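You operate a simulated robot arm through the tools that you are given. There is no shell and no other tool. Be economical: measure what you need, move in short steps, check, and stop when the job is done.

Carry out the task below with a simulated robot arm. There is one attempt and no reset: what you move stays moved.

JOB
Empty the drawer under the incline into the grey crate, wipe off its stain and slide it back.
Fine: use the orange pad from the stand and put it back. What is to be rubbed or washed off counts as gone when no trace of it is left.
Where things are to end (x, y in the base frame): fallen purple onion within 0.06 m of [0.6, 1.17]; fallen red tomato within 0.06 m of [0.74, 1.17].

The check looks at the end state, three seconds after you hand in, the way a careful person would. Anything else that was tipped, shoved, dropped, spilled or broken makes it a failure.

ROBOT AND FRAMES
A 7-joint arm with a two-finger parallel gripper on a trunk, on a base that drives. Base frame: it is fixed to the floor where the robot stands at the start and does not move with it; the origin is under the middle of the robot, x ahead of it, y to its left, z up. Readings come in m, rad, newtons and seconds.
With the tool pointing down near the work surface it reaches from about 0.1 to 0.88 m from the robot's upright axis, wherever it stands. Its first joint turns from -2.897 to 2.897 rad. Places, roughly: drawer under the incline [1, 0, 0.6]; icull [0.7, 1.2, 0.6]; inside of the drawer under the incline [1, 0, 0.6]; orange pad by the incline (9x6x5 cm) [0.4, 1.1, 0.7]. Payload 3.43 kg.
Tool frame: the origin (TCP) lies between the finger pads and is the grasp point; the fingertips stand 0.03 m ahead of it; z points along the fingers, y is the line along which they close. Largest opening 0.094 m; finger width 0.028, thickness 0.01; the body of the gripper, 0.05 by 0.096 m, starts 0.055 m behind the TCP.
Orientation is told as [roll, pitch, yaw] about the base's x, y, z axes, in that order, counted from this pose: with the fingers straight down and closing along the base's y, the tool's x points along the base's -x, its y along +y and its z along -z.

CONTROLS
- The arm moves only by the tool servo_tool. Its argument "motion" is a list that holds one entry, the list of rows, each a list of 7 numbers: the shift along the base's x, y, z in units of 50 mm (1.0 is 50 mm), then the turn, a rotation vector about the base's x, y, z in units of 8 degrees (1.0 is 8 degrees), then the gripper command, from -1 (fully open) to 1 (shut), values between in proportion. In form: [[[x, y, z, wx, wy, wz, fingers], ...]]. A call has 1 to 20 rows; each row shifts and turns the commanded pose from where the row before left it. A call with a number of a shift or a turn outside -1 to 1 is refused whole. Rows are played at 5 a second. More than 0.05 m and 0.15 rad between two rows, or a gripper value outside its range, and nothing of the call is played. Where a pose cannot be reached the arm comes as near as it can. A force on the tool above 40 N (or 10 N above the force at the start of the call, whichever is more), or a blocked arm, ends the call early, and 0.2 s more pass. The fingers move at their own pace (about 0.045 m/s each) and stop on an object; they squeeze with about 38 N. The grip force told is the motor's: it shows also when the fingers shut on nothing. Time passes only in rows, and 0.2 s behind the last, so rows that do not move let the fingers close. It gives the time, the measured TCP pose, the force on the tool (base axes), the opening and the grip force at its end, in the units of the frame above (readings bear some noise), with the torque about the TCP (base axes, N m) and any sound that the robot's microphone picked up.
- Cameras (640 x 400 px; columns grow to the right, rows downward): "scene" is now at [0.5001, 0.1671, 1.4143]; the picture's right is [-0.45, -0.89, 0.00], its down [-0.78, 0.40, -0.48] and it looks along [0.43, -0.22, -0.88] (base axes); focal length 280 px, centre (320, 200). "wrist" rides on the gripper at [0.076, 0.014, -0.102] in the tool frame; the picture's right is [-0.18, 0.98, 0.00], its down [-0.75, -0.14, -0.64] and it looks along [-0.63, -0.12, 0.77] (tool axes); focal length 243 px, centre (320, 200). There is no depth. A picture from a camera that has moved, and an enlarged one, comes with that camera's place and axes in the base frame and with its lens.
- camera(camera): a new picture of that camera. No time passes.
- move_column(by): slides the trunk up (or, below 0, down) by that many m; the arm and the scene camera ride with it, the base frame stays. It gives what a move gives, with no picture.
- roll_base(legs): drives the robot by 1 to 6 legs, each [ahead, left, turn to the left] in m, m and rad, along the robot's own axes; the way and the turn of a leg run together, so that a leg with both is an arc; at most 1.5 m and 3.142 rad a leg. The arm and the cameras ride along, it lands a little off, and it stops where it bumps. It gives what a move gives.
- head_to(pan, tilt): turns the head with the scene camera to pan (to the left, within 1.798 rad either way) and tilt (down, from -0.506 to 1.204), counted from straight ahead of the robot. It gives what a move gives.
- enlarge(camera, box): a new picture of the part [left, top, right, bottom] of that camera's present view, enlarged. No time passes.
- hand_in(): hands the job in; it is judged then, once.

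Work in short steps. Places have to be worked out from the pictures, the camera data and where the tool is seen: move nearer, look again, correct. Check each grasp and each placing, and mend what went wrong. You have 120 turns and 82 pictures in all, those below and enlarged ones among them. Open the gripper and draw the arm clear of the work before you hand the job in, unless the task says otherwise; then end with one line.

The tools are called after "Call:" by a JSON object that holds its "op" and its "data". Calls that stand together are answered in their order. servo_tool: Moves the arm, as the interface text tells. Its arguments: {"type":"object","properties":{"motion":{"type":"array"}},"required":["motion"]} The other tools are called the same way: move_column (by) slides the trunk up or down; roll_base (legs) drives the base; head_to (pan, tilt) turns the head that bears the scene camera; camera (camera) takes a picture; enlarge (camera, box) takes an enlarged picture of a part of a camera's view; hand_in () hands the job in.

At the start:

```text
clock: 0.0
position: [0.6542, -0.037, 0.8371]
ee_rot: [0.001, 0.0, 0.0]
wrist_force: [0.1, 1.7, 1.0]
torque: [0.01, 0.02, 0.02]
grip_width: 0.0941
finger_force: 0.0
trunk travel left (down, up): [-0.507, 0.103]
robot x, y, heading: [0.0023, 0.0014, -0.002]
head pan, tilt: [-0.471, 1.07]
```

scene: 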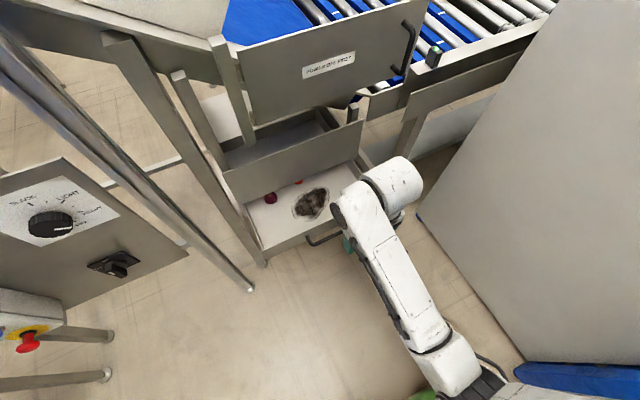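
wrist: 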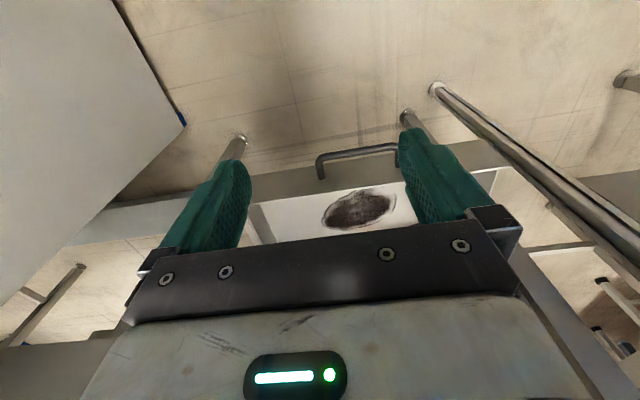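

The drawer seems open with two items and a dark stain in it. I enlarge that, then look toward the stand and crate on the left.

Call:
{"op": "enlarge", "data": {"camera": "scene", "box": [200, 80, 440, 280]}}

Call:
{"op": "head_to", "data": {"pan": 1.2, "tilt": 0.7}}

Call:
{"op": "camera", "data": {"camera": "scene"}}

```text
2.00 times, centred on (320, 180) of scene
camera zoom: at [0.5001, 0.1671, 1.4143], right [-0.45, -0.89, 0.0], down [-0.78, 0.4, -0.48], along [0.43, -0.22, -0.88], focal length 559 px, centre (320, 240)
```

zoom: 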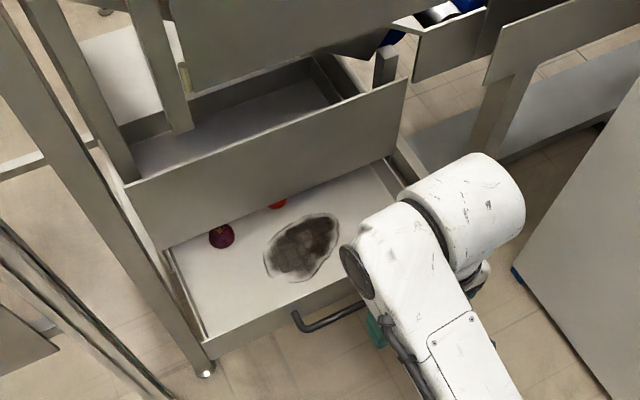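

```text
clock: 1.7
position: [0.6552, -0.0375, 0.8372]
ee_rot: [-0.001, -0.001, 0.0]
wrist_force: [-0.1, 1.0, 0.9]
torque: [0.01, 0.0, 0.03]
grip_width: 0.0941
finger_force: 0.1
trunk travel left (down, up): [-0.507, 0.103]
robot x, y, heading: [-0.0007, 0.0002, 0.001]
head pan, tilt: [1.201, 0.7]
```

```text
78 pictures are left
camera scene: at [0.4728, 0.2759, 1.4423], right [0.93, -0.36, 0.0], down [-0.23, -0.6, -0.76], along [0.28, 0.71, -0.64], focal length 280 px, centre (320, 200)
```

scene: 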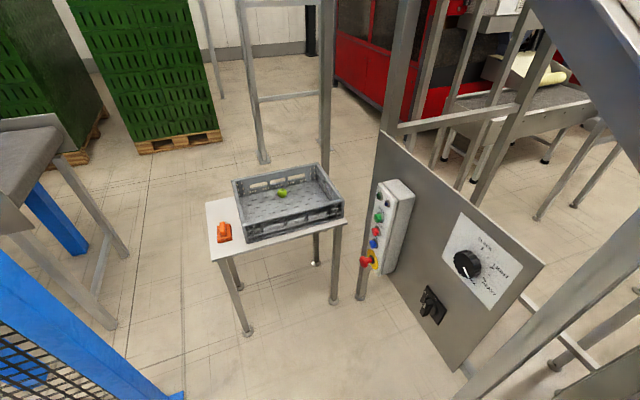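

The stand carries the orange pad and the grey crate. I zoom on it, then turn back for a whole view of the drawer unit.

Call:
{"op": "enlarge", "data": {"camera": "scene", "box": [190, 150, 360, 260]}}

Call:
{"op": "head_to", "data": {"pan": 0.0, "tilt": 0.75}}

Call:
{"op": "camera", "data": {"camera": "scene"}}

```text
3.64 times, centred on (275, 205) of scene
camera zoom: at [0.4728, 0.2759, 1.4423], right [0.93, -0.36, 0.0], down [-0.23, -0.6, -0.76], along [0.28, 0.71, -0.64], focal length 1017 px, centre (484, 182)
```

zoom: 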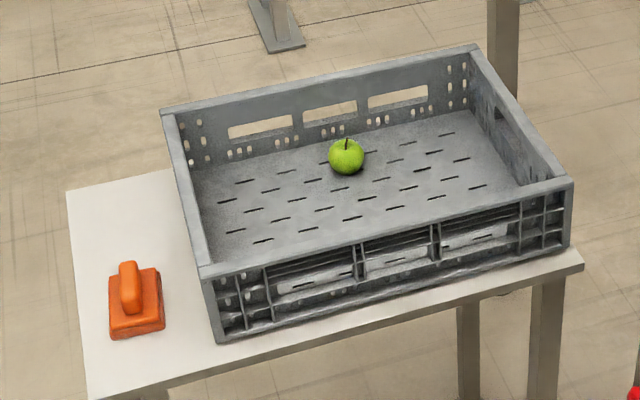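

```text
clock: 3.1
position: [0.6538, -0.0376, 0.8364]
ee_rot: [0.0, 0.001, -0.001]
wrist_force: [0.9, -0.1, -0.4]
torque: [0.0, -0.01, 0.0]
grip_width: 0.094
finger_force: 0.0
trunk travel left (down, up): [-0.507, 0.103]
robot x, y, heading: [0.001, 0.0008, 0.002]
head pan, tilt: [0.0, 0.75]
```

```text
76 pictures are left
camera scene: at [0.5249, 0.1968, 1.4381], right [0.0, -1.0, 0.0], down [-0.68, 0.0, -0.73], along [0.73, 0.0, -0.68], focal length 280 px, centre (320, 200)
```

scene: 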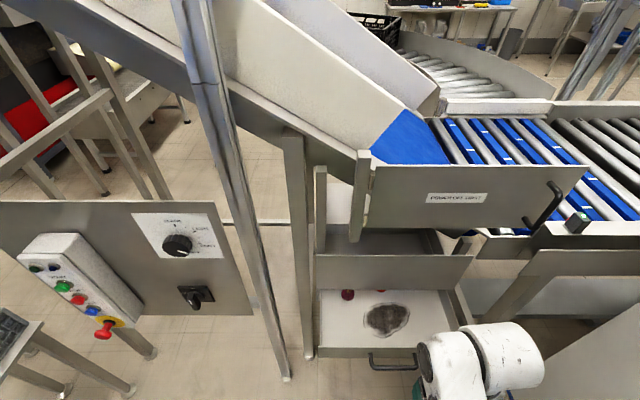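

The drawer (front about x=0.79, floor about z=0.59) is partly under a fixed box panel. I tilt the wrist forward and draw back to look into the gap horizontally.

Call:
{"op": "servo_tool", "data": {"motion": [[[-1, 0, 0, 0, -1, 0, -1], [-1, 0, 0, 0, -1, 0, -1], [-1, 0, 0, 0, -1, 0, -1], [-1, 0, 0, 0, -1, 0, -1], [0, 0, 0, 0, -1, 0, -1], [0, 0, 0, 0, 0, 0, -1]]]}}

Call:
{"op": "camera", "data": {"camera": "wrist"}}

Call:
{"op": "camera", "data": {"camera": "scene"}}

```text
clock: 4.7
position: [0.4932, -0.0378, 0.8488]
ee_rot: [-0.009, -0.781, 0.021]
wrist_force: [-0.1, 0.5, -0.9]
torque: [0.03, -0.02, 0.0]
grip_width: 0.0936
finger_force: 0.1
trunk travel left (down, up): [-0.507, 0.103]
robot x, y, heading: [-0.001, -0.0009, -0.006]
head pan, tilt: [0.0, 0.75]
stopped in row 6: the arm was blocked; the commanded pose is now the measured one
```

```text
75 pictures are left
camera wrist: at [0.3656, -0.0266, 0.8689], right [0.11, 0.99, 0.12], down [0.09, -0.13, 0.99], along [0.99, -0.1, -0.1], focal length 243 px, centre (320, 200)
```

wrist: 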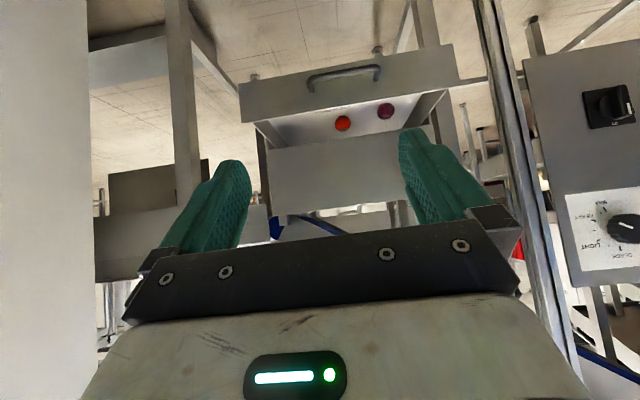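

```text
74 pictures are left
camera scene: at [0.5248, 0.1967, 1.4391], right [0.0, -1.0, 0.0], down [-0.68, 0.0, -0.73], along [0.73, 0.0, -0.68], focal length 280 px, centre (320, 200)
```

scene: 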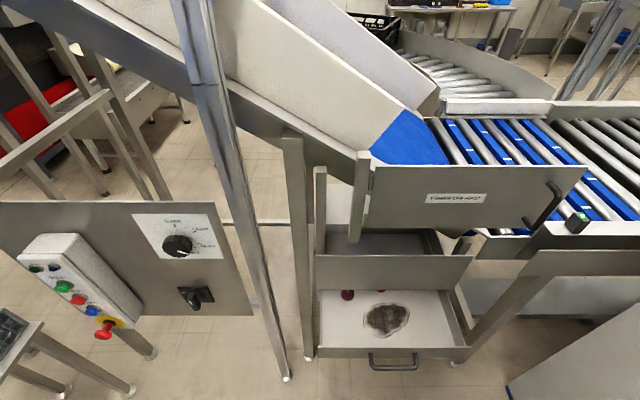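

Panel bottom is about z=0.66 at x=0.96, drawer front about x=0.79, handle bar about (0.758, 0.003, 0.628). I'll try pulling the drawer farther: upright the tool, yaw 90° and hover above the handle.

Call:
{"op": "servo_tool", "data": {"motion": [[[0.6, 0.1, 0, 0, 1, 0, -1], [0.6, 0.1, 0, 0, 1, 0, -1], [0.6, 0.1, 0, 0, 1, 0, -1], [0.6, 0.1, 0, 0, 1, 0, -1], [0.6, 0.1, 0, 0, 1, 0, -1], [0, 0.1, 0, 0, 0.59, 0, -1], [0, 0.1, 0, 0, 0, 1, -1], [0, 0.1, 0, 0, 0, 1, -1], [0, 0, 0, 0, 0, 1, -1], [0, 0, 0, 0, 0, 1, -1], [0, 0, 0, 0, 0, 1, -1], [0, 0, 0, 0, 0, 1, -1], [0, 0, 0, 0, 0, 1, -1], [0, 0, 0, 0, 0, 1, -1], [0, 0, 0, 0, 0, 1, -1], [0, 0, 0, 0, 0, 1, -1], [0, 0, 0, 0, 0, 1, -1], [0, 0, 0, 0, 0, 0.25, -1], [0, 0, 0, 0, 0, 0, -1]]]}}

Call:
{"op": "camera", "data": {"camera": "scene"}}

```text
clock: 8.7
position: [0.6313, -0.0029, 0.8412]
ee_rot: [0.008, 0.002, 1.588]
wrist_force: [-0.8, 0.1, 0.9]
torque: [0.01, 0.0, 0.0]
grip_width: 0.094
finger_force: 0.1
out of reach, approached as far as the arm can: row 6
trunk travel left (down, up): [-0.507, 0.103]
robot x, y, heading: [-0.0003, 0.0036, -0.002]
head pan, tilt: [0.0, 0.75]
```

```text
73 pictures are left
camera scene: at [0.5249, 0.1968, 1.4381], right [0.0, -1.0, 0.0], down [-0.68, 0.0, -0.73], along [0.73, 0.0, -0.68], focal length 280 px, centre (320, 200)
```

scene: 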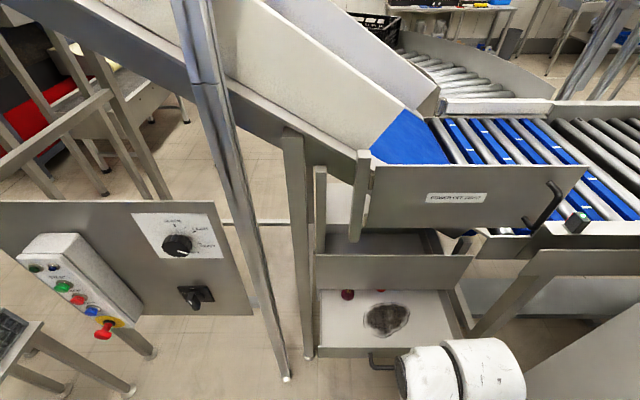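

Upright with yaw 90°. I move above the handle with the fingers narrowed to about 4.5 cm, then look with both cameras.

Call:
{"op": "servo_tool", "data": {"motion": [[[0.9, 0.06, -0.4, 0, 0, 0, 0.04], [0.9, 0, -0.5, 0, 0, -0.1, 0.04], [0.7, 0, -0.6, 0, 0, 0, 0.04], [0, 0, -0.7, 0, 0, 0, 0.04], [0, 0, 0, 0, 0, 0, 0.04], [0, 0, 0, 0, 0, 0, 0.04]]]}}

Call:
{"op": "camera", "data": {"camera": "wrist"}}

Call:
{"op": "head_to", "data": {"pan": -0.3, "tilt": 1.1}}

Call:
{"op": "camera", "data": {"camera": "scene"}}

```text
refused: row 2 steps farther than a row can; nothing moved
```

```text
72 pictures are left
camera wrist: at [0.6188, -0.0799, 0.944], right [-0.99, 0.17, 0.01], down [0.13, 0.76, 0.64], along [0.1, 0.63, -0.77], focal length 243 px, centre (320, 200)
```

wrist: 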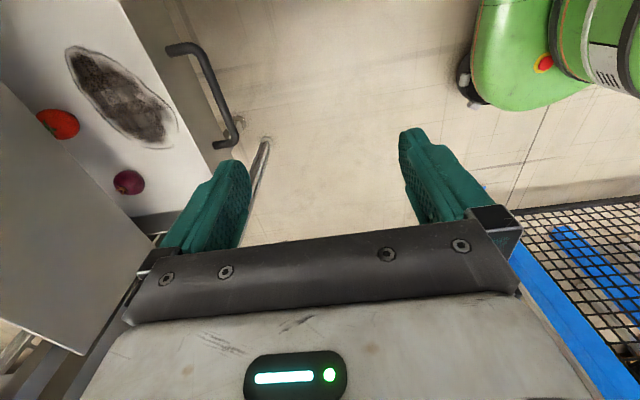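

```text
clock: 9.5
position: [0.6298, -0.002, 0.8413]
ee_rot: [0.008, 0.001, 1.586]
wrist_force: [0.1, 0.8, -0.5]
torque: [0.01, -0.02, 0.01]
grip_width: 0.0941
finger_force: 0.1
trunk travel left (down, up): [-0.507, 0.103]
robot x, y, heading: [-0.0008, 0.0004, -0.004]
head pan, tilt: [-0.3, 1.1]
```

```text
71 pictures are left
camera scene: at [0.5024, 0.1781, 1.4124], right [-0.29, -0.96, 0.0], down [-0.85, 0.26, -0.45], along [0.43, -0.13, -0.89], focal length 280 px, centre (320, 200)
```

scene: 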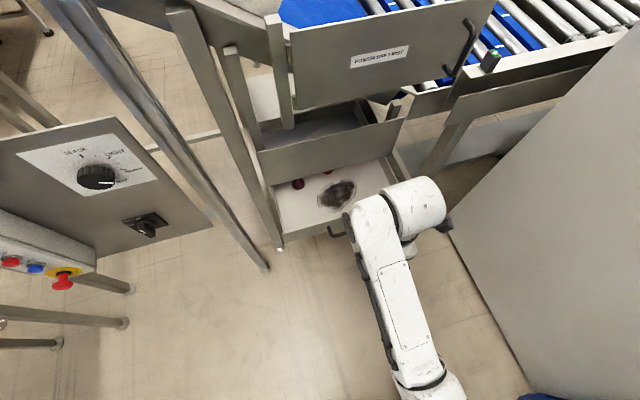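

The wrist view confirms the bar at x≈0.763. I step there in smaller rows.

Call:
{"op": "servo_tool", "data": {"motion": [[[0.7, 0.02, -0.4, 0, 0, 0, 0.04], [0.7, 0, -0.4, 0, 0, -0.1, 0.04], [0.7, 0, -0.5, 0, 0, 0, 0.04], [0.54, 0, -0.5, 0, 0, 0, 0.04], [0, 0, -0.6, 0, 0, 0, 0.04], [0, 0, 0, 0, 0, 0, 0.04]]]}}

Call:
{"op": "camera", "data": {"camera": "wrist"}}

```text
clock: 10.9
position: [0.7634, -0.0021, 0.7212]
ee_rot: [0.008, 0.002, 1.575]
wrist_force: [0.6, -1.1, 0.4]
torque: [-0.01, 0.01, 0.0]
grip_width: 0.0452
finger_force: 0.0
trunk travel left (down, up): [-0.507, 0.103]
robot x, y, heading: [0.0038, 0.0015, 0.003]
head pan, tilt: [-0.3, 1.1]
```

```text
70 pictures are left
camera wrist: at [0.7508, -0.079, 0.8246], right [-0.98, 0.18, 0.01], down [0.14, 0.75, 0.64], along [0.11, 0.63, -0.77], focal length 243 px, centre (320, 200)
```

wrist: 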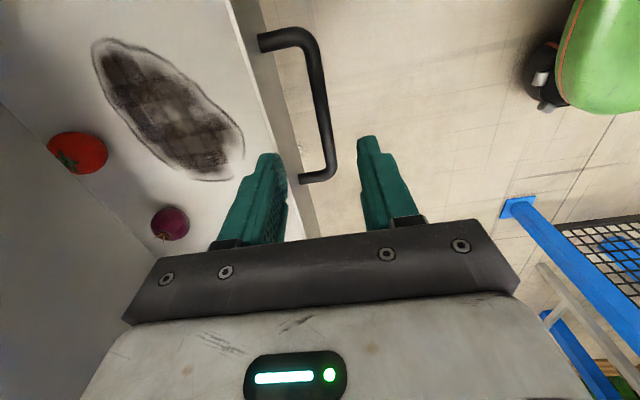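

Bar at x≈0.760, drawer face about 0.797. I narrow to 3.6 cm, descend to straddle the bar and close.

Call:
{"op": "servo_tool", "data": {"motion": [[[-0.06, -0.04, 0, 0, 0, 0, 0.23], [0, 0, -0.6, 0, 0, 0, 0.23], [0, 0, -0.6, 0, 0, 0, 0.23], [0, 0, -0.5, 0, 0, 0, 0.23], [0, 0, -0.1, 0, 0, 0, 0.23]]]}}

Call:
{"op": "camera", "data": {"camera": "wrist"}}

```text
clock: 12.1
position: [0.76, -0.0044, 0.6313]
ee_rot: [0.008, 0.002, 1.575]
wrist_force: [0.4, 0.3, -0.1]
torque: [0.01, -0.04, 0.02]
grip_width: 0.0363
finger_force: 0.1
trunk travel left (down, up): [-0.507, 0.103]
robot x, y, heading: [-0.0025, -0.0045, 0.001]
head pan, tilt: [-0.3, 1.1]
```

```text
69 pictures are left
camera wrist: at [0.7472, -0.0815, 0.7338], right [-0.98, 0.18, 0.01], down [0.14, 0.76, 0.64], along [0.11, 0.63, -0.77], focal length 243 px, centre (320, 200)
```

wrist: 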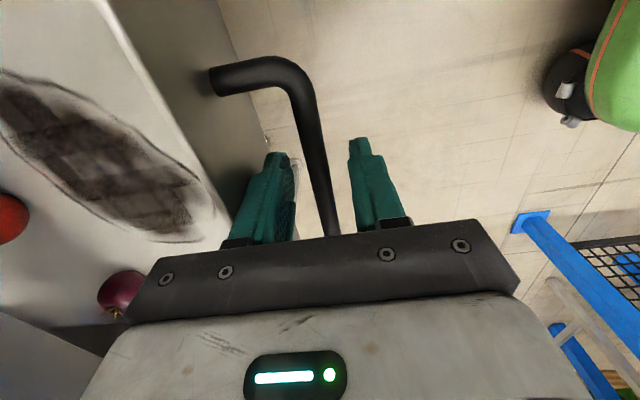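

The bar is between the fingers. I close and pull gently.

Call:
{"op": "servo_tool", "data": {"motion": [[[0, 0, 0, 0, 0, 0, 1], [0, 0, 0, 0, 0, 0, 1], [0, 0, 0, 0, 0, 0, 1], [-0.06, 0, 0, 0, 0, 0, 1], [-0.1, 0, 0, 0, 0, 0, 1], [-0.15, 0, 0, 0, 0, 0, 1], [-0.15, 0, 0, 0, 0, 0, 1], [-0.15, 0, 0, 0, 0, 0, 1], [-0.15, 0, 0, 0, 0, 0, 1], [-0.15, 0, 0, 0, 0, 0, 1]]]}}

Call:
{"op": "camera", "data": {"camera": "wrist"}}

```text
clock: 14.3
position: [0.7135, -0.0036, 0.6308]
ee_rot: [0.01, 0.001, 1.574]
wrist_force: [3.0, -3.3, -9.6]
torque: [-0.1, -0.09, 0.74]
grip_width: 0.0117
finger_force: 44.8
trunk travel left (down, up): [-0.507, 0.103]
robot x, y, heading: [-0.0007, -0.0049, 0.001]
head pan, tilt: [-0.3, 1.1]
```

```text
68 pictures are left
camera wrist: at [0.7007, -0.0815, 0.7342], right [-0.98, 0.18, 0.01], down [0.15, 0.76, 0.64], along [0.11, 0.63, -0.77], focal length 243 px, centre (320, 200)
```

wrist: 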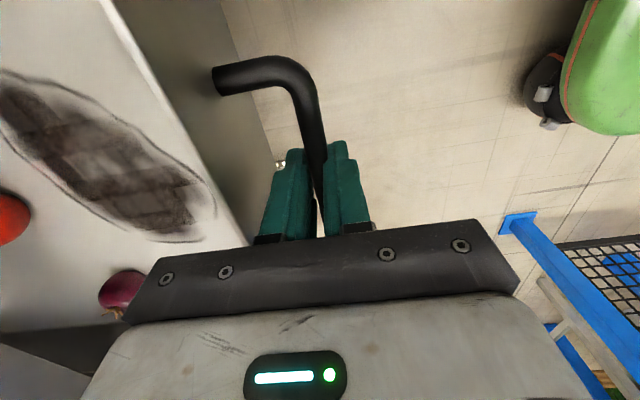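

The drawer slides freely and the items ride along. I pull about 7 cm more.

Call:
{"op": "servo_tool", "data": {"motion": [[[-0.1, 0, 0, 0, 0, 0, 1], [-0.15, 0, 0, 0, 0, 0, 1], [-0.15, 0, 0, 0, 0, 0, 1], [-0.15, 0, 0, 0, 0, 0, 1], [-0.15, 0, 0, 0, 0, 0, 1], [-0.15, 0, 0, 0, 0, 0, 1], [-0.15, 0, 0, 0, 0, 0, 1], [-0.15, 0, 0, 0, 0, 0, 1], [-0.15, 0, 0, 0, 0, 0, 1], [-0.1, 0, 0, 0, 0, 0, 1]]]}}

Call:
{"op": "head_to", "data": {"pan": 0, "tilt": 0.9}}

Call:
{"op": "camera", "data": {"camera": "scene"}}

```text
clock: 16.5
position: [0.645, -0.0051, 0.631]
ee_rot: [0.008, 0.001, 1.572]
wrist_force: [4.3, -14.7, -11.3]
torque: [0.38, -0.02, 0.86]
grip_width: 0.0115
finger_force: 44.8
trunk travel left (down, up): [-0.507, 0.103]
robot x, y, heading: [0.0033, -0.0017, -0.001]
head pan, tilt: [-0.3, 1.1]
```

```text
clock: 17.3
position: [0.6445, -0.0042, 0.6324]
ee_rot: [0.009, 0.004, 1.573]
wrist_force: [1.1, -18.7, -4.3]
torque: [-0.45, -0.05, 0.89]
grip_width: 0.0116
finger_force: 44.8
trunk travel left (down, up): [-0.507, 0.103]
robot x, y, heading: [-0.0059, -0.0025, 0.003]
head pan, tilt: [0.0, 0.901]
```

```text
67 pictures are left
camera scene: at [0.5176, 0.1962, 1.4262], right [0.0, -1.0, 0.0], down [-0.78, 0.0, -0.62], along [0.62, 0.0, -0.78], focal length 280 px, centre (320, 200)
```

scene: 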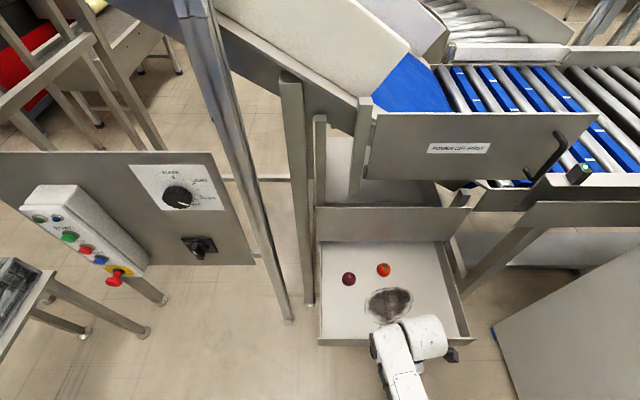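

The drawer is now out 11.5 cm more, both items and the stain exposed. I release the handle, lift straight up, and turn back to yaw 0.

Call:
{"op": "servo_tool", "data": {"motion": [[[0, 0, 0, 0, 0, 0, 0.23], [0, 0, 0, 0, 0, 0, 0.23], [0, 0, 0, 0, 0, 0, 0.23], [0, 0, 0.5, 0, 0, 0, 0.23], [0, 0, 0.9, 0, 0, 0, 0.23], [0, 0, 0.9, 0, 0, 0, 0.23], [0, 0, 0.9, 0, 0, 0, 0], [0, 0, 0.4, 0, 0, -1, -1], [0.3, 0, 0, 0, 0, -1, -1], [0.5, 0, 0, 0, 0, -1, -1], [0.5, 0, 0, 0, 0, -1, -1], [0.5, 0, 0, 0, 0, -1, -1], [0.5, 0, 0, 0, 0, -1, -1], [0.5, 0, 0, 0, 0, -1, -1], [0.5, 0, 0, 0, 0, -1, -1], [0.4, 0, 0, 0, 0, -1, -1], [0, 0, 0, 0, 0, -1, -1], [0, 0, 0, 0, 0, -1, -1], [0, 0, 0, 0, 0, -0.25, -1]]]}}

Call:
{"op": "camera", "data": {"camera": "wrist"}}

Call:
{"op": "camera", "data": {"camera": "scene"}}

```text
clock: 21.3
position: [0.8313, -0.0045, 0.8112]
ee_rot: [0.008, 0.002, 0.0]
wrist_force: [-1.0, -0.6, 0.8]
torque: [0.02, -0.02, -0.01]
grip_width: 0.0943
finger_force: 0.0
trunk travel left (down, up): [-0.507, 0.103]
robot x, y, heading: [0.0003, -0.0003, -0.005]
head pan, tilt: [0.0, 0.901]
```

```text
66 pictures are left
camera wrist: at [0.7545, 0.0084, 0.9144], right [0.18, 0.98, 0.01], down [0.75, -0.15, 0.64], along [0.63, -0.11, -0.77], focal length 243 px, centre (320, 200)
```

wrist: 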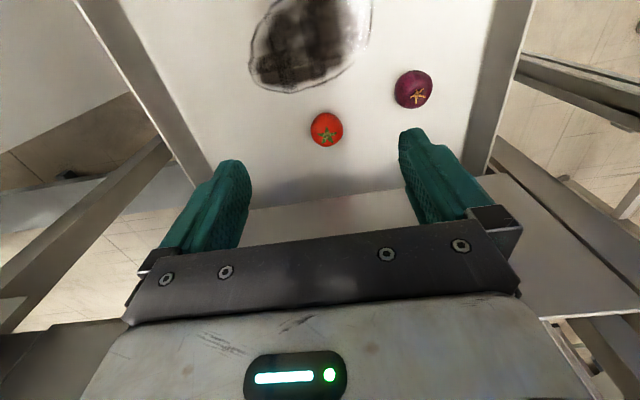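

```text
65 pictures are left
camera scene: at [0.5176, 0.1968, 1.4262], right [0.0, -1.0, 0.0], down [-0.78, 0.0, -0.62], along [0.62, 0.0, -0.78], focal length 280 px, centre (320, 200)
```

scene: 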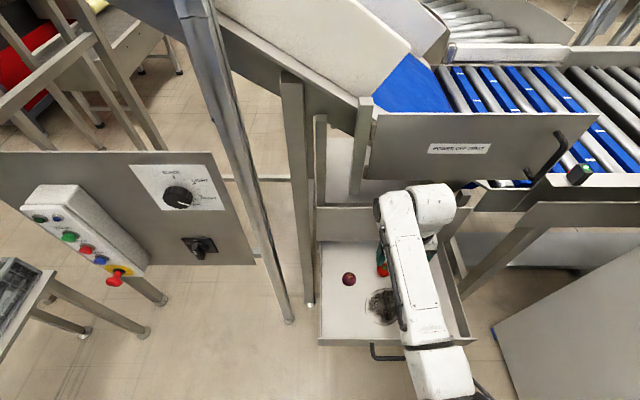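

Tomato at (0.887, -0.004), onion at (0.857, 0.106). I go down over the tomato (at the reach edge, aiming x 0.884) stopping a little above grasp height.

Call:
{"op": "servo_tool", "data": {"motion": [[[0.6, 0, -0.5, 0, 0, 0, -1], [0.48, 0, -0.7, 0, 0, 0, -1], [0, 0, -0.9, 0, 0, 0, -1], [0, 0, -0.9, 0, 0, 0, -1], [0, 0, -0.5, 0, 0, 0, -1], [0, 0, -0.1, 0, 0, 0, -1]]]}}

Call:
{"op": "camera", "data": {"camera": "wrist"}}

```text
clock: 22.7
position: [0.8855, 0.0036, 0.663]
ee_rot: [0.008, 0.0, 0.0]
wrist_force: [-0.8, 0.8, -0.3]
torque: [0.0, -0.01, 0.01]
grip_width: 0.094
finger_force: 0.1
out of reach, approached as far as the arm can: row 4, 5
trunk travel left (down, up): [-0.507, 0.103]
robot x, y, heading: [0.0006, -0.0, -0.0]
head pan, tilt: [0.0, 0.901]
```

```text
64 pictures are left
camera wrist: at [0.8099, 0.0157, 0.7653], right [0.18, 0.98, 0.01], down [0.75, -0.15, 0.64], along [0.63, -0.11, -0.77], focal length 243 px, centre (320, 200)
```

wrist: 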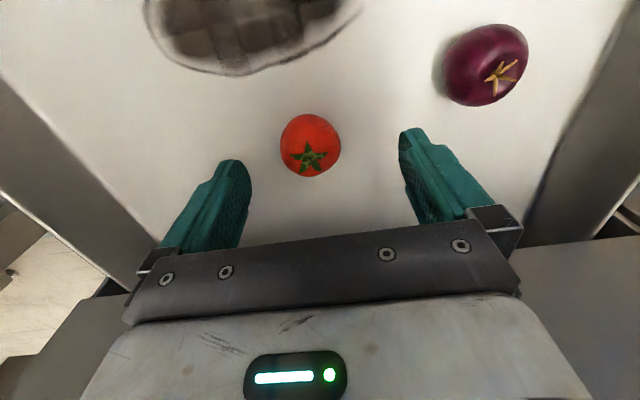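

The arm is at its reach limit; I shift y slightly and lower the trunk to bring the gripper down over the tomato.

Call:
{"op": "servo_tool", "data": {"motion": [[[0, -0.14, 0, 0, 0, 0, -1], [0, 0, 0, 0, 0, 0, -1]]]}}

Call:
{"op": "move_column", "data": {"by": -0.037}}

Call:
{"op": "servo_tool", "data": {"motion": [[[0, 0, 0, 0, 0, 0, 1], [0, 0, 0, 0, 0, 0, 1], [0, 0, 0, 0, 0, 0, 1], [0, 0, 0, 0, 0, 0, 1]]]}}

Call:
{"op": "camera", "data": {"camera": "wrist"}}

```text
clock: 23.3
position: [0.8852, -0.0023, 0.6626]
ee_rot: [0.009, 0.002, 0.002]
wrist_force: [0.2, 0.0, 0.4]
torque: [-0.02, -0.02, -0.03]
grip_width: 0.0939
finger_force: 0.0
trunk travel left (down, up): [-0.507, 0.103]
robot x, y, heading: [0.0006, -0.0011, -0.004]
head pan, tilt: [0.0, 0.901]
```

```text
clock: 24.1
position: [0.8852, -0.0025, 0.6254]
ee_rot: [0.01, 0.002, 0.002]
wrist_force: [-0.2, 0.4, 0.2]
torque: [-0.02, -0.04, 0.03]
grip_width: 0.0941
finger_force: 0.0
trunk travel left (down, up): [-0.47, 0.14]
robot x, y, heading: [-0.0011, 0.0026, 0.003]
head pan, tilt: [0.0, 0.901]
```

```text
clock: 25.1
position: [0.8853, -0.0038, 0.6248]
ee_rot: [0.01, 0.0, 0.002]
wrist_force: [-0.4, 0.3, 0.0]
torque: [0.01, 0.01, 0.04]
grip_width: 0.0413
finger_force: 32.2
trunk travel left (down, up): [-0.47, 0.14]
robot x, y, heading: [-0.0032, 0.001, -0.002]
head pan, tilt: [0.0, 0.901]
```

```text
63 pictures are left
camera wrist: at [0.8094, 0.0095, 0.7284], right [0.18, 0.98, 0.01], down [0.76, -0.14, 0.64], along [0.63, -0.11, -0.77], focal length 243 px, centre (320, 200)
```

wrist: 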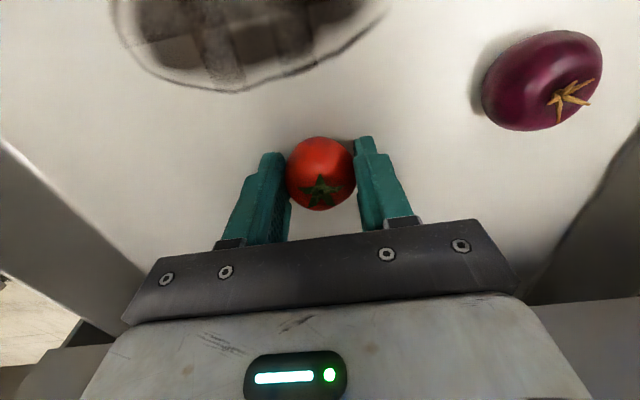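

Tomato gripped (4.1 cm). I lift with the trunk and retract the arm over the drawer front.

Call:
{"op": "move_column", "data": {"by": 0.13}}

Call:
{"op": "servo_tool", "data": {"motion": [[[-0.6, 0, 0.4, 0, 0, 0, 1], [-0.8, 0, 0.5, 0, 0, 0, 1], [-0.8, 0, 0.5, 0, 0, 0, 1], [-0.8, 0, 0.4, 0, 0, 0, 1], [-0.9, 0, 0, 0, 0, 0, 1], [-0.9, 0, 0, 0, 0, 0, 1], [-0.9, 0, 0, 0, 0, 0, 1], [-0.9, 0, 0, 0, 0, 0, 1], [-0.9, 0, 0, 0, 0, 0, 1], [-0.9, 0, 0, 0, 0, 0, 1], [-0.9, 0, 0, 0, 0, 0, 1], [-0.5, 0, 0, 0, 0, 0, 1]]]}}

Call:
{"op": "camera", "data": {"camera": "wrist"}}

```text
clock: 26.7
position: [0.8859, -0.0034, 0.7547]
ee_rot: [0.009, 0.003, 0.002]
wrist_force: [-0.4, 0.2, -0.9]
torque: [0.0, 0.02, -0.02]
grip_width: 0.0412
finger_force: 38.1
trunk travel left (down, up): [-0.6, 0.01]
robot x, y, heading: [-0.0004, 0.0011, 0.0]
head pan, tilt: [0.0, 0.901]
```

```text
clock: 29.3
position: [0.8602, -0.0032, 0.7567]
ee_rot: [0.006, 0.002, 0.002]
wrist_force: [-0.2, 0.1, -0.2]
torque: [0.0, 0.02, -0.02]
grip_width: 0.0409
finger_force: 38.3
out of reach, approached as far as the arm can: row 1, 2, 3, 4, 5, 6, 7, 8, 9, 10, 11
trunk travel left (down, up): [-0.6, 0.01]
robot x, y, heading: [0.0006, 0.0005, -0.001]
head pan, tilt: [0.0, 0.901]
```

```text
62 pictures are left
camera wrist: at [0.7832, 0.0095, 0.8593], right [0.18, 0.98, 0.01], down [0.76, -0.14, 0.64], along [0.63, -0.11, -0.77], focal length 243 px, centre (320, 200)
```

wrist: 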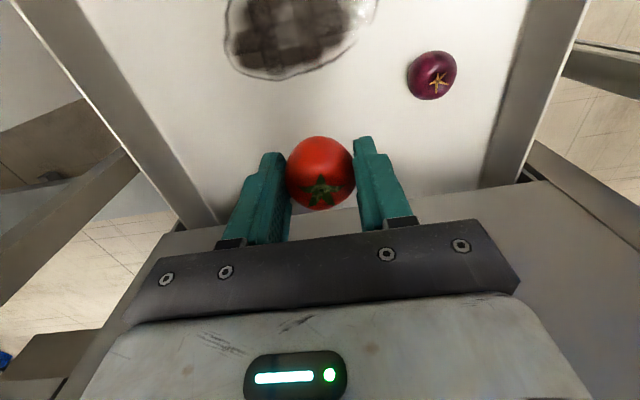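

The arm stuck near its outstretched limit. I try smaller moves straight back.

Call:
{"op": "servo_tool", "data": {"motion": [[[-0.3, 0, 0, 0, 0, 0, 1], [-0.3, 0, 0, 0, 0, 0, 1], [-0.3, 0, 0, 0, 0, 0, 1], [-0.3, 0, 0, 0, 0, 0, 1], [0, 0, 0, 0, 0, 0, 1]]]}}

```text
clock: 30.5
position: [0.7983, -0.0025, 0.7564]
ee_rot: [0.01, 0.001, 0.002]
wrist_force: [0.1, 0.2, 1.0]
torque: [-0.01, -0.02, 0.02]
grip_width: 0.0409
finger_force: 37.8
trunk travel left (down, up): [-0.6, 0.01]
robot x, y, heading: [0.0014, 0.0013, 0.001]
head pan, tilt: [0.0, 0.901]
```

That works; continue back.

Call:
{"op": "servo_tool", "data": {"motion": [[[-0.5, 0, 0.2, 0, 0, 0, 1], [-0.6, 0, 0.2, 0, 0, 0, 1], [-0.6, 0, 0.3, 0, 0, 0, 1], [-0.6, 0, 0.3, 0, 0, 0, 1], [-0.6, 0, 0.3, 0, 0, 0, 1], [-0.6, 0, 0.3, 0, 0, 0, 1], [-0.6, 0, 0.3, 0, 0, 0, 1], [-0.6, 0, 0, 0, 0, 0, 1], [-0.6, 0, 0, 0, 0, 0, 1], [-0.6, 0, 0, 0, 0, 0, 1], [-0.6, 0, 0, 0, 0, 0, 1], [-0.6, 0, 0, 0, 0, 0, 1], [-0.6, 0, 0, 0, 0, 0, 1]]]}}

```text
clock: 33.3
position: [0.4136, -0.0024, 0.8481]
ee_rot: [0.009, -0.001, 0.0]
wrist_force: [0.2, 0.7, -0.2]
torque: [0.0, 0.01, -0.02]
grip_width: 0.0407
finger_force: 38.2
trunk travel left (down, up): [-0.6, 0.01]
robot x, y, heading: [-0.0004, 0.0006, 0.004]
head pan, tilt: [0.0, 0.901]
```

Retracted with the tomato. Before driving I look at the floor between here and the stand.

Call:
{"op": "head_to", "data": {"pan": 0.9, "tilt": 0.95}}

Call:
{"op": "camera", "data": {"camera": "scene"}}

```text
clock: 34.5
position: [0.4144, -0.0036, 0.8493]
ee_rot: [0.009, 0.002, 0.001]
wrist_force: [-0.3, 0.6, 0.0]
torque: [-0.01, -0.01, -0.01]
grip_width: 0.0405
finger_force: 37.9
trunk travel left (down, up): [-0.6, 0.01]
robot x, y, heading: [-0.0011, -0.0011, -0.001]
head pan, tilt: [0.901, 0.949]
```

```text
61 pictures are left
camera scene: at [0.4871, 0.2537, 1.5156], right [0.78, -0.62, 0.0], down [-0.51, -0.64, -0.58], along [0.36, 0.46, -0.81], focal length 280 px, centre (320, 200)
```

scene: 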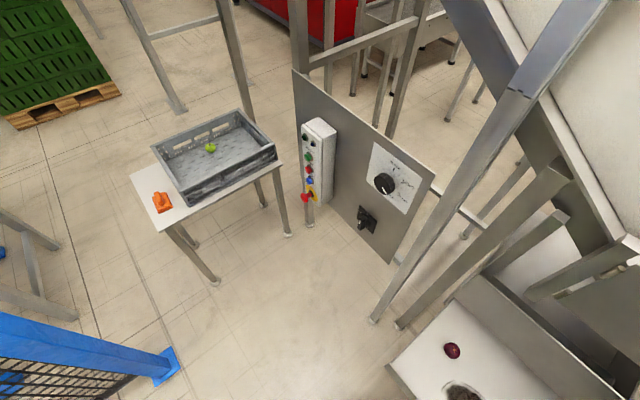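

Path looks free (blue fence foot at about (0,0.81)). I turn left 0.8 rad and drive to about (0.35, 0.5), from which both drawer and stand are in reach.

Call:
{"op": "roll_base", "data": {"legs": [[0, 0, 0.8], [0.6, 0.1, 0]]}}

Call:
{"op": "head_to", "data": {"pan": 0.3, "tilt": 1.0}}

Call:
{"op": "camera", "data": {"camera": "scene"}}

```text
clock: 40.0
position: [0.652, 0.7834, 0.8501]
ee_rot: [0.008, 0.002, 0.779]
wrist_force: [-0.8, 0.6, 0.0]
torque: [0.03, -0.03, -0.01]
grip_width: 0.0403
finger_force: 38.3
trunk travel left (down, up): [-0.6, 0.01]
robot x, y, heading: [0.3598, 0.4986, 0.77]
head pan, tilt: [0.901, 0.949]
```

```text
clock: 41.0
position: [0.6502, 0.7821, 0.849]
ee_rot: [0.009, 0.002, 0.777]
wrist_force: [-0.5, 0.4, -0.3]
torque: [0.0, 0.04, -0.04]
grip_width: 0.0405
finger_force: 37.6
trunk travel left (down, up): [-0.6, 0.01]
robot x, y, heading: [0.3495, 0.495, 0.782]
head pan, tilt: [0.3, 1.0]
```

```text
60 pictures are left
camera scene: at [0.5651, 1.0067, 1.512], right [0.88, -0.47, 0.0], down [-0.4, -0.74, -0.54], along [0.26, 0.48, -0.84], focal length 280 px, centre (320, 200)
```

scene: 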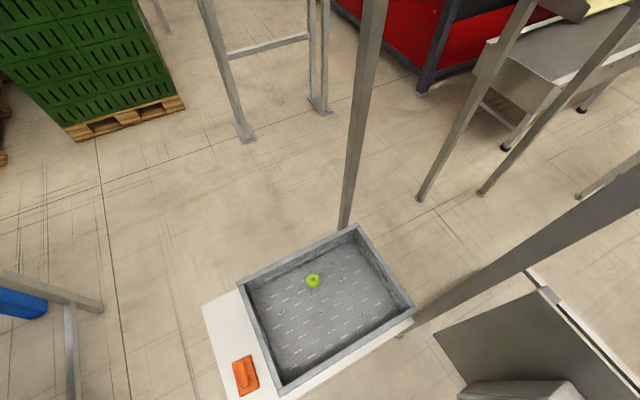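

The crate is seen, with an apple at about (0.67, 1.25); targets lie clear of it. I carry the tomato over to (0.74, 1.17) at height 0.9.

Call:
{"op": "servo_tool", "data": {"motion": [[[0, 0, 0.6, 0, 0, 0, 1], [0, 0.3, 0.5, 0, 0, 0, 1], [0.1, 0.7, 0, 0, 0, 0, 1], [0.2, 0.8, 0, 0, 0, 0, 1], [0.2, 0.8, 0, 0, 0, 0, 1], [0.2, 0.8, 0, 0, 0, 0, 1], [0.2, 0.8, 0, 0, 0, 0, 1], [0.2, 0.8, 0, 0, 0, 0, 1], [0.2, 0.8, 0, 0, 0, 0, 1], [0.2, 0.8, 0, 0, 0, 0, 1], [0.2, 0.8, 0, 0, 0, 0, 1], [0.1, 0.35, 0, 0, 0, 0, 1], [0, 0, 0, 0, 0, 0, 1]]]}}

Call:
{"op": "camera", "data": {"camera": "wrist"}}

Call:
{"op": "camera", "data": {"camera": "scene"}}

```text
clock: 43.8
position: [0.7404, 1.1694, 0.9046]
ee_rot: [0.008, 0.001, 0.779]
wrist_force: [-0.6, 0.1, 0.3]
torque: [0.01, 0.02, -0.01]
grip_width: 0.0401
finger_force: 37.6
trunk travel left (down, up): [-0.6, 0.01]
robot x, y, heading: [0.3508, 0.4923, 0.768]
head pan, tilt: [0.3, 1.0]
```

```text
59 pictures are left
camera wrist: at [0.677, 1.1247, 1.0077], right [-0.56, 0.83, 0.01], down [0.64, 0.43, 0.64], along [0.53, 0.36, -0.77], focal length 243 px, centre (320, 200)
```

wrist: 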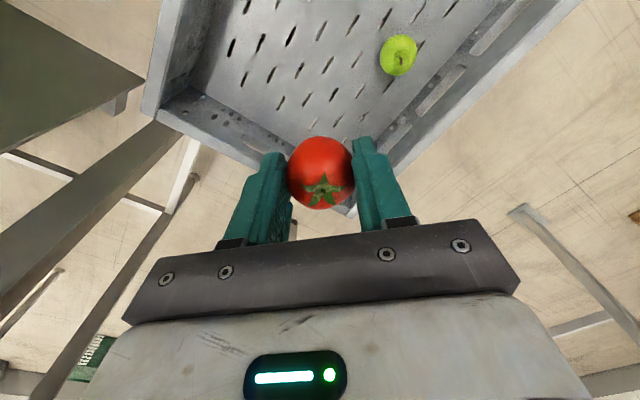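

```text
58 pictures are left
camera scene: at [0.5652, 1.0069, 1.5119], right [0.88, -0.47, 0.0], down [-0.4, -0.74, -0.54], along [0.26, 0.48, -0.84], focal length 280 px, centre (320, 200)
```

scene: 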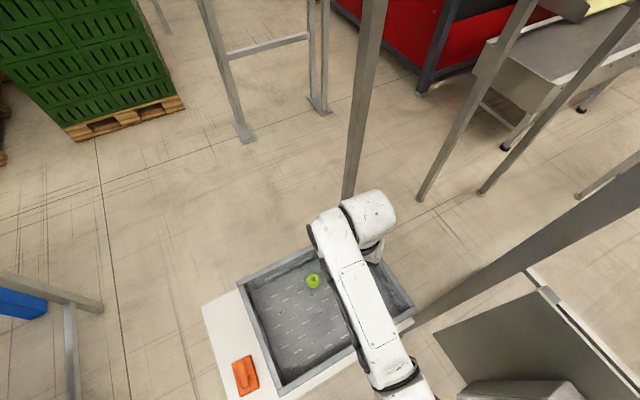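

Crate spans x 0.48–0.86, y 1.03–1.31, rim z≈0.74. I lower the tomato in, then step down gently until contact.

Call:
{"op": "servo_tool", "data": {"motion": [[[0, 0, -0.7, 0, 0, 0, 1], [0, 0, -0.8, 0, 0, 0, 1], [0, 0, -0.8, 0, 0, 0, 1], [0, 0, -0.8, 0, 0, 0, 1], [0, 0, -0.8, 0, 0, 0, 1], [0, 0, -0.3, 0, 0, 0, 1], [0, 0, 0, 0, 0, 0, 1]]]}}

Call:
{"op": "camera", "data": {"camera": "wrist"}}

```text
clock: 45.4
position: [0.7405, 1.1691, 0.6958]
ee_rot: [0.009, 0.001, 0.778]
wrist_force: [0.1, 0.6, -0.8]
torque: [0.0, 0.0, 0.01]
grip_width: 0.0403
finger_force: 38.3
trunk travel left (down, up): [-0.6, 0.01]
robot x, y, heading: [0.3569, 0.4957, 0.775]
head pan, tilt: [0.3, 1.0]
```

```text
57 pictures are left
camera wrist: at [0.6766, 1.1241, 0.7979], right [-0.56, 0.83, 0.01], down [0.64, 0.43, 0.64], along [0.53, 0.36, -0.77], focal length 243 px, centre (320, 200)
```

wrist: 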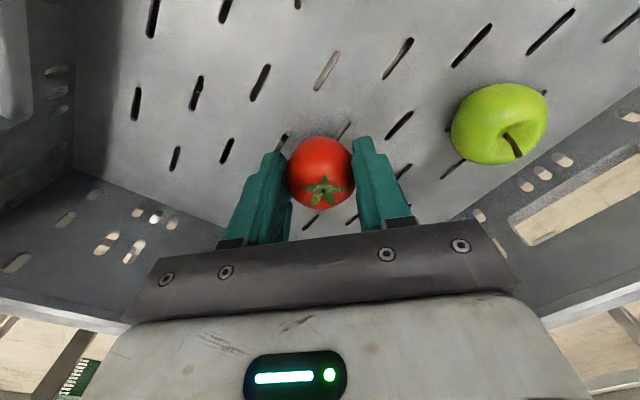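

Floor seems about z=0.625. I lower in fine steps.

Call:
{"op": "servo_tool", "data": {"motion": [[[0, 0, -0.2, 0, 0, 0, 1], [0, 0, -0.2, 0, 0, 0, 1], [0, 0, -0.1, 0, 0, 0, 1], [0, 0, 0, 0, 0, 0, 1]]]}}

Call:
{"op": "camera", "data": {"camera": "wrist"}}

```text
clock: 46.0
position: [0.7424, 1.1744, 0.6825]
ee_rot: [0.013, -0.008, 0.778]
wrist_force: [-0.1, -2.9, 22.1]
torque: [0.09, 0.0, 0.01]
grip_width: 0.0405
finger_force: 38.2
trunk travel left (down, up): [-0.6, 0.01]
robot x, y, heading: [0.3518, 0.4982, 0.778]
head pan, tilt: [0.3, 1.0]
stopped in row 2: the force on the tool passed its limit at 41 N (the readings are from after the stop); the commanded pose is now the measured one
```

```text
56 pictures are left
camera wrist: at [0.6786, 1.1284, 0.7842], right [-0.56, 0.83, 0.01], down [0.64, 0.42, 0.65], along [0.53, 0.37, -0.76], focal length 243 px, centre (320, 200)
```

wrist: 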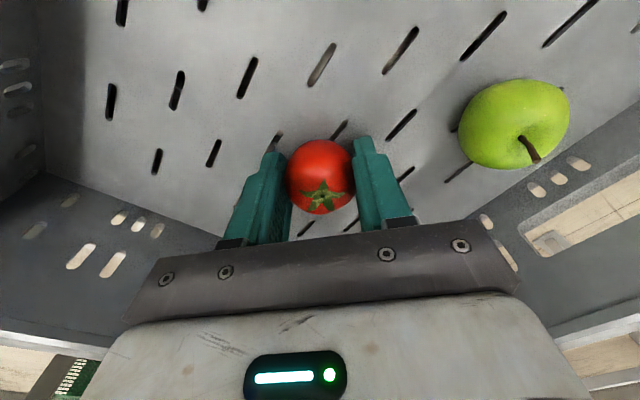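

Contact: crate floor about z=0.648. I back off 3 mm and open slowly, then rise.

Call:
{"op": "servo_tool", "data": {"motion": [[[0, 0, 0.06, 0, 0, 0, 1], [0, 0, 0, 0, 0, 0, 0], [0, 0, 0, 0, 0, 0, -0.3], [0, 0, 0, 0, 0, 0, -0.3], [0, 0, 0.4, 0, 0, 0, -0.3], [0, 0, 0.8, 0, 0, 0, -0.3], [0, 0, 0.8, 0, 0, 0, -1], [0, 0, 0.8, 0, 0, 0, -1], [0, 0, 0.8, 0, 0, 0, -1], [0, 0, 0.6, 0, 0, 0, -1]]]}}

Call:
{"op": "camera", "data": {"camera": "wrist"}}

```text
clock: 48.2
position: [0.7439, 1.1727, 0.8923]
ee_rot: [0.007, -0.005, 0.778]
wrist_force: [-0.3, -0.1, -0.2]
torque: [0.03, 0.01, 0.01]
grip_width: 0.0941
finger_force: 0.0
trunk travel left (down, up): [-0.6, 0.01]
robot x, y, heading: [0.3495, 0.4934, 0.772]
head pan, tilt: [0.3, 1.0]
```

```text
55 pictures are left
camera wrist: at [0.6801, 1.1277, 0.9957], right [-0.56, 0.83, 0.01], down [0.64, 0.42, 0.64], along [0.53, 0.37, -0.77], focal length 243 px, centre (320, 200)
```

wrist: 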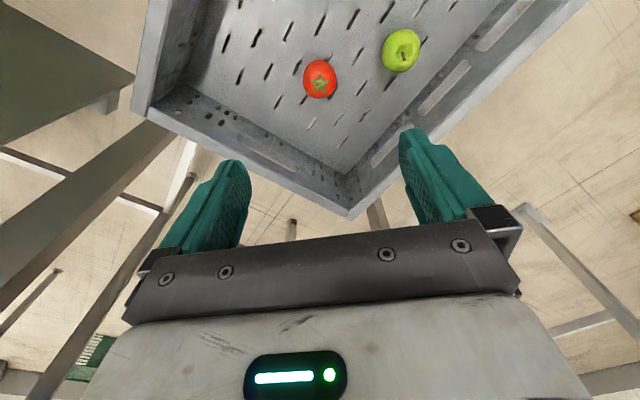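

Tomato at (0.743, 1.176), apple untouched. Now I swing back on an inner path toward the onion.

Call:
{"op": "servo_tool", "data": {"motion": [[[-0.3, -0.866, 0, 0, 0, -0.29, -1], [-0.3, -0.866, 0, 0, 0, -0.29, -1], [-0.3, -0.866, 0, 0, 0, -0.29, -1], [-0.3, -0.866, 0, 0, 0, -0.29, -1], [-0.3, -0.866, 0, 0, 0, -0.29, -1], [-0.3, -0.866, 0, 0, 0, -0.29, -1], [-0.3, -0.866, 0, 0, 0, -0.29, -1], [-0.3, -0.866, 0, 0, 0, -0.29, -1], [-0.3, -0.866, 0, 0, 0, -0.29, -1], [-0.2, -0.866, 0, 0, 0, -0.29, -1], [0, -0.866, 0, 0, 0, -0.29, -1], [0, -0.866, 0, 0, 0, -0.29, -1], [0, -0.866, 0, 0, 0, -0.29, -1], [0, -0.866, 0, 0, 0, -0.29, -1], [0, -0.866, 0, 0, 0, -0.29, -1], [0, -0.866, 0, 0, 0, -0.29, -1], [0, -0.866, 0, 0, 0, -0.29, -1], [0, -0.866, 0, 0, 0, -0.29, -1], [0, -0.866, 0, 0, 0, -0.29, -1], [0, 0, 0, 0, 0, 0, -1]]]}}

```text
clock: 50.8
position: [0.6605, 0.7341, 0.8966]
ee_rot: [0.022, -0.135, 0.734]
wrist_force: [0.0, 0.5, 0.5]
torque: [-0.06, 0.02, -0.01]
grip_width: 0.094
finger_force: 0.0
trunk travel left (down, up): [-0.6, 0.01]
robot x, y, heading: [0.3522, 0.4961, 0.773]
head pan, tilt: [0.3, 1.0]
stopped in row 12: the arm was blocked; the commanded pose is now the measured one
```

The arm was blocked at (0.66, 0.73). I look at what is near.

Call:
{"op": "head_to", "data": {"pan": -0.6, "tilt": 1.1}}

Call:
{"op": "camera", "data": {"camera": "scene"}}

Call:
{"op": "camera", "data": {"camera": "wrist"}}

```text
clock: 52.0
position: [0.663, 0.7351, 0.8957]
ee_rot: [0.024, -0.141, 0.734]
wrist_force: [0.2, -0.5, -0.2]
torque: [-0.02, 0.0, -0.01]
grip_width: 0.0937
finger_force: 0.3
trunk travel left (down, up): [-0.6, 0.01]
robot x, y, heading: [0.3516, 0.4992, 0.772]
head pan, tilt: [-0.6, 1.1]
```

```text
54 pictures are left
camera scene: at [0.5943, 0.9562, 1.5051], right [0.17, -0.98, 0.0], down [-0.88, -0.16, -0.45], along [0.45, 0.08, -0.89], focal length 280 px, centre (320, 200)
```

scene: 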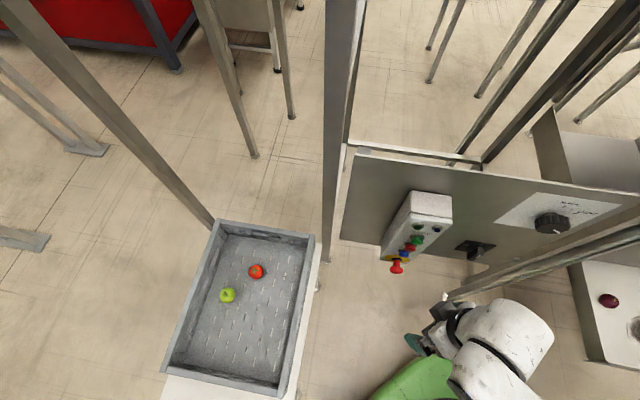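

```text
53 pictures are left
camera wrist: at [0.588, 0.6835, 0.9872], right [-0.52, 0.85, 0.05], down [0.59, 0.32, 0.74], along [0.61, 0.42, -0.67], focal length 243 px, centre (320, 200)
```

wrist: 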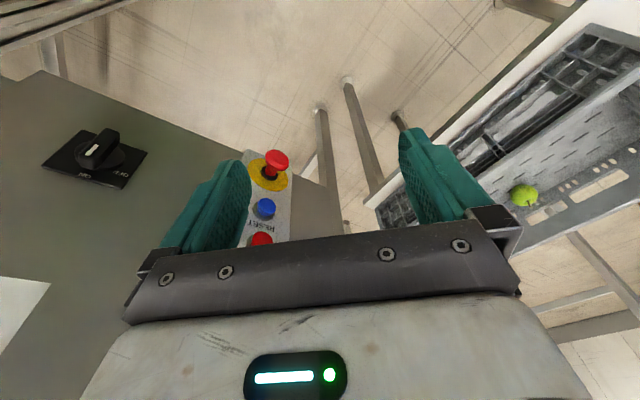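

No contact seen; the fold limit (high and close-in) blocked it. I lower the tool and level it, then continue retracting at lower height.

Call:
{"op": "servo_tool", "data": {"motion": [[[0, 0, -0.6, 0, 0, 0, -1], [0, 0, -0.6, 0, 0, 0, -1], [0, 0, -0.6, -0.4, 0.31, 0, -1], [0, 0, -0.6, -0.4, 0.31, 0, -1], [-0.4, -0.2, 0, 0, 0, 0, -1], [-0.5, -0.3, 0, 0, 0, 0, -1], [0, 0, 0, 0, 0, 0, -1]]]}}

```text
clock: 53.6
position: [0.6156, 0.7082, 0.7757]
ee_rot: [-0.002, 0.004, 0.735]
wrist_force: [-0.1, 0.1, 0.0]
torque: [-0.01, 0.02, -0.02]
grip_width: 0.0939
finger_force: 0.1
trunk travel left (down, up): [-0.6, 0.01]
robot x, y, heading: [0.3554, 0.4983, 0.773]
head pan, tilt: [-0.6, 1.1]
```

Good. Continue around to above the drawer's left side.

Call:
{"op": "servo_tool", "data": {"motion": [[[0.22, -0.8, 0, 0, 0, -0.4, -1], [0.22, -0.8, 0, 0, 0, -0.4, -1], [0.22, -0.8, 0, 0, 0, -0.4, -1], [0.22, -0.8, 0, 0, 0, -0.4, -1], [0.13, -0.83, 0.1, 0, 0, -0.4, -1], [0.13, -0.83, 0.1, 0, 0, -0.4, -1], [0.13, -0.83, 0.1, 0, 0, -0.4, -1], [0.13, -0.83, 0.1, 0, 0, -0.4, -1], [0.13, -0.83, 0.1, 0, 0, -0.4, -1], [0.13, -0.83, 0.1, 0, 0, -0.4, -1], [0.5, -0.7, 0, 0, 0, -0.4, -1], [0.5, -0.7, 0, 0, 0, -0.4, -1], [0.5, -0.7, 0, 0, 0, -0.4, -1], [0.5, -0.7, 0, 0, 0, 0, -1], [0, 0, 0, 0, 0, 0, -1]]]}}

Call:
{"op": "camera", "data": {"camera": "wrist"}}

```text
clock: 56.8
position: [0.7985, 0.1656, 0.8036]
ee_rot: [-0.001, 0.003, 0.007]
wrist_force: [0.2, 0.8, 0.0]
torque: [0.01, 0.01, -0.02]
grip_width: 0.0938
finger_force: 0.1
out of reach, approached as far as the arm can: row 14
trunk travel left (down, up): [-0.6, 0.01]
robot x, y, heading: [0.3528, 0.4949, 0.771]
head pan, tilt: [-0.6, 1.1]
```

```text
52 pictures are left
camera wrist: at [0.7227, 0.1799, 0.9076], right [0.18, 0.98, 0.0], down [0.76, -0.13, 0.64], along [0.63, -0.11, -0.77], focal length 243 px, centre (320, 200)
```

wrist: 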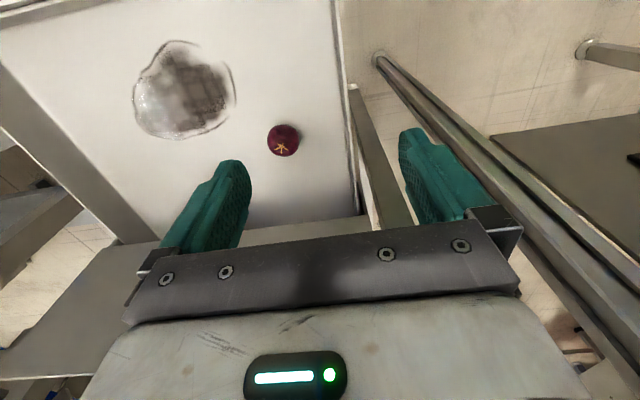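

Onion at (0.856, 0.107). I step above it in small moves.

Call:
{"op": "servo_tool", "data": {"motion": [[[0.3, -0.3, 0, 0, 0, 0, -1], [0.3, -0.3, 0, 0, 0, 0, -1], [0.3, -0.3, 0, 0, 0, 0, -1], [0.25, -0.27, 0, 0, 0, 0, -1], [0, 0, 0, 0, 0, 0, -1]]]}}

```text
clock: 58.0
position: [0.801, 0.1664, 0.8041]
ee_rot: [-0.003, 0.003, 0.009]
wrist_force: [-0.8, 0.0, -0.3]
torque: [-0.06, -0.01, 0.01]
grip_width: 0.0941
finger_force: 0.1
out of reach, approached as far as the arm can: row 1, 2, 3, 4
trunk travel left (down, up): [-0.6, 0.01]
robot x, y, heading: [0.3503, 0.497, 0.776]
head pan, tilt: [-0.6, 1.1]
```

Out of reach here—likely a wrist joint limit. I try turning the yaw toward the radial direction.

Call:
{"op": "servo_tool", "data": {"motion": [[[0, 0, 0, 0, 0, -0.8, -1], [0, 0, 0, 0, 0, -0.8, -1], [0, 0, 0, 0, 0, -0.8, -1], [0, 0, 0, 0, 0, -0.8, -1], [0.2, -0.2, 0, 0, 0, 0, -1], [0.3, -0.3, 0, 0, 0, 0, -1], [0, 0, 0, 0, 0, 0, -1]]]}}

Call:
{"op": "camera", "data": {"camera": "scene"}}

```text
clock: 59.6
position: [0.8021, 0.1678, 0.8082]
ee_rot: [-0.002, 0.004, -0.438]
wrist_force: [0.0, -0.3, -0.1]
torque: [0.0, 0.01, -0.02]
grip_width: 0.0941
finger_force: 0.0
out of reach, approached as far as the arm can: row 5, 6
trunk travel left (down, up): [-0.6, 0.01]
robot x, y, heading: [0.3532, 0.494, 0.78]
head pan, tilt: [-0.6, 1.1]
```

```text
51 pictures are left
camera scene: at [0.5944, 0.956, 1.5055], right [0.17, -0.98, 0.0], down [-0.88, -0.15, -0.45], along [0.45, 0.08, -0.89], focal length 280 px, centre (320, 200)
```

scene: 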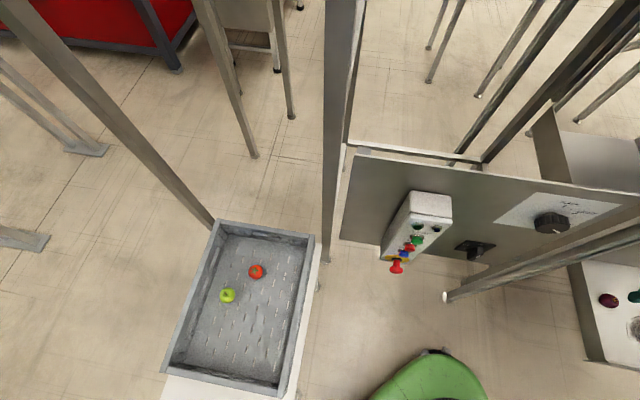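

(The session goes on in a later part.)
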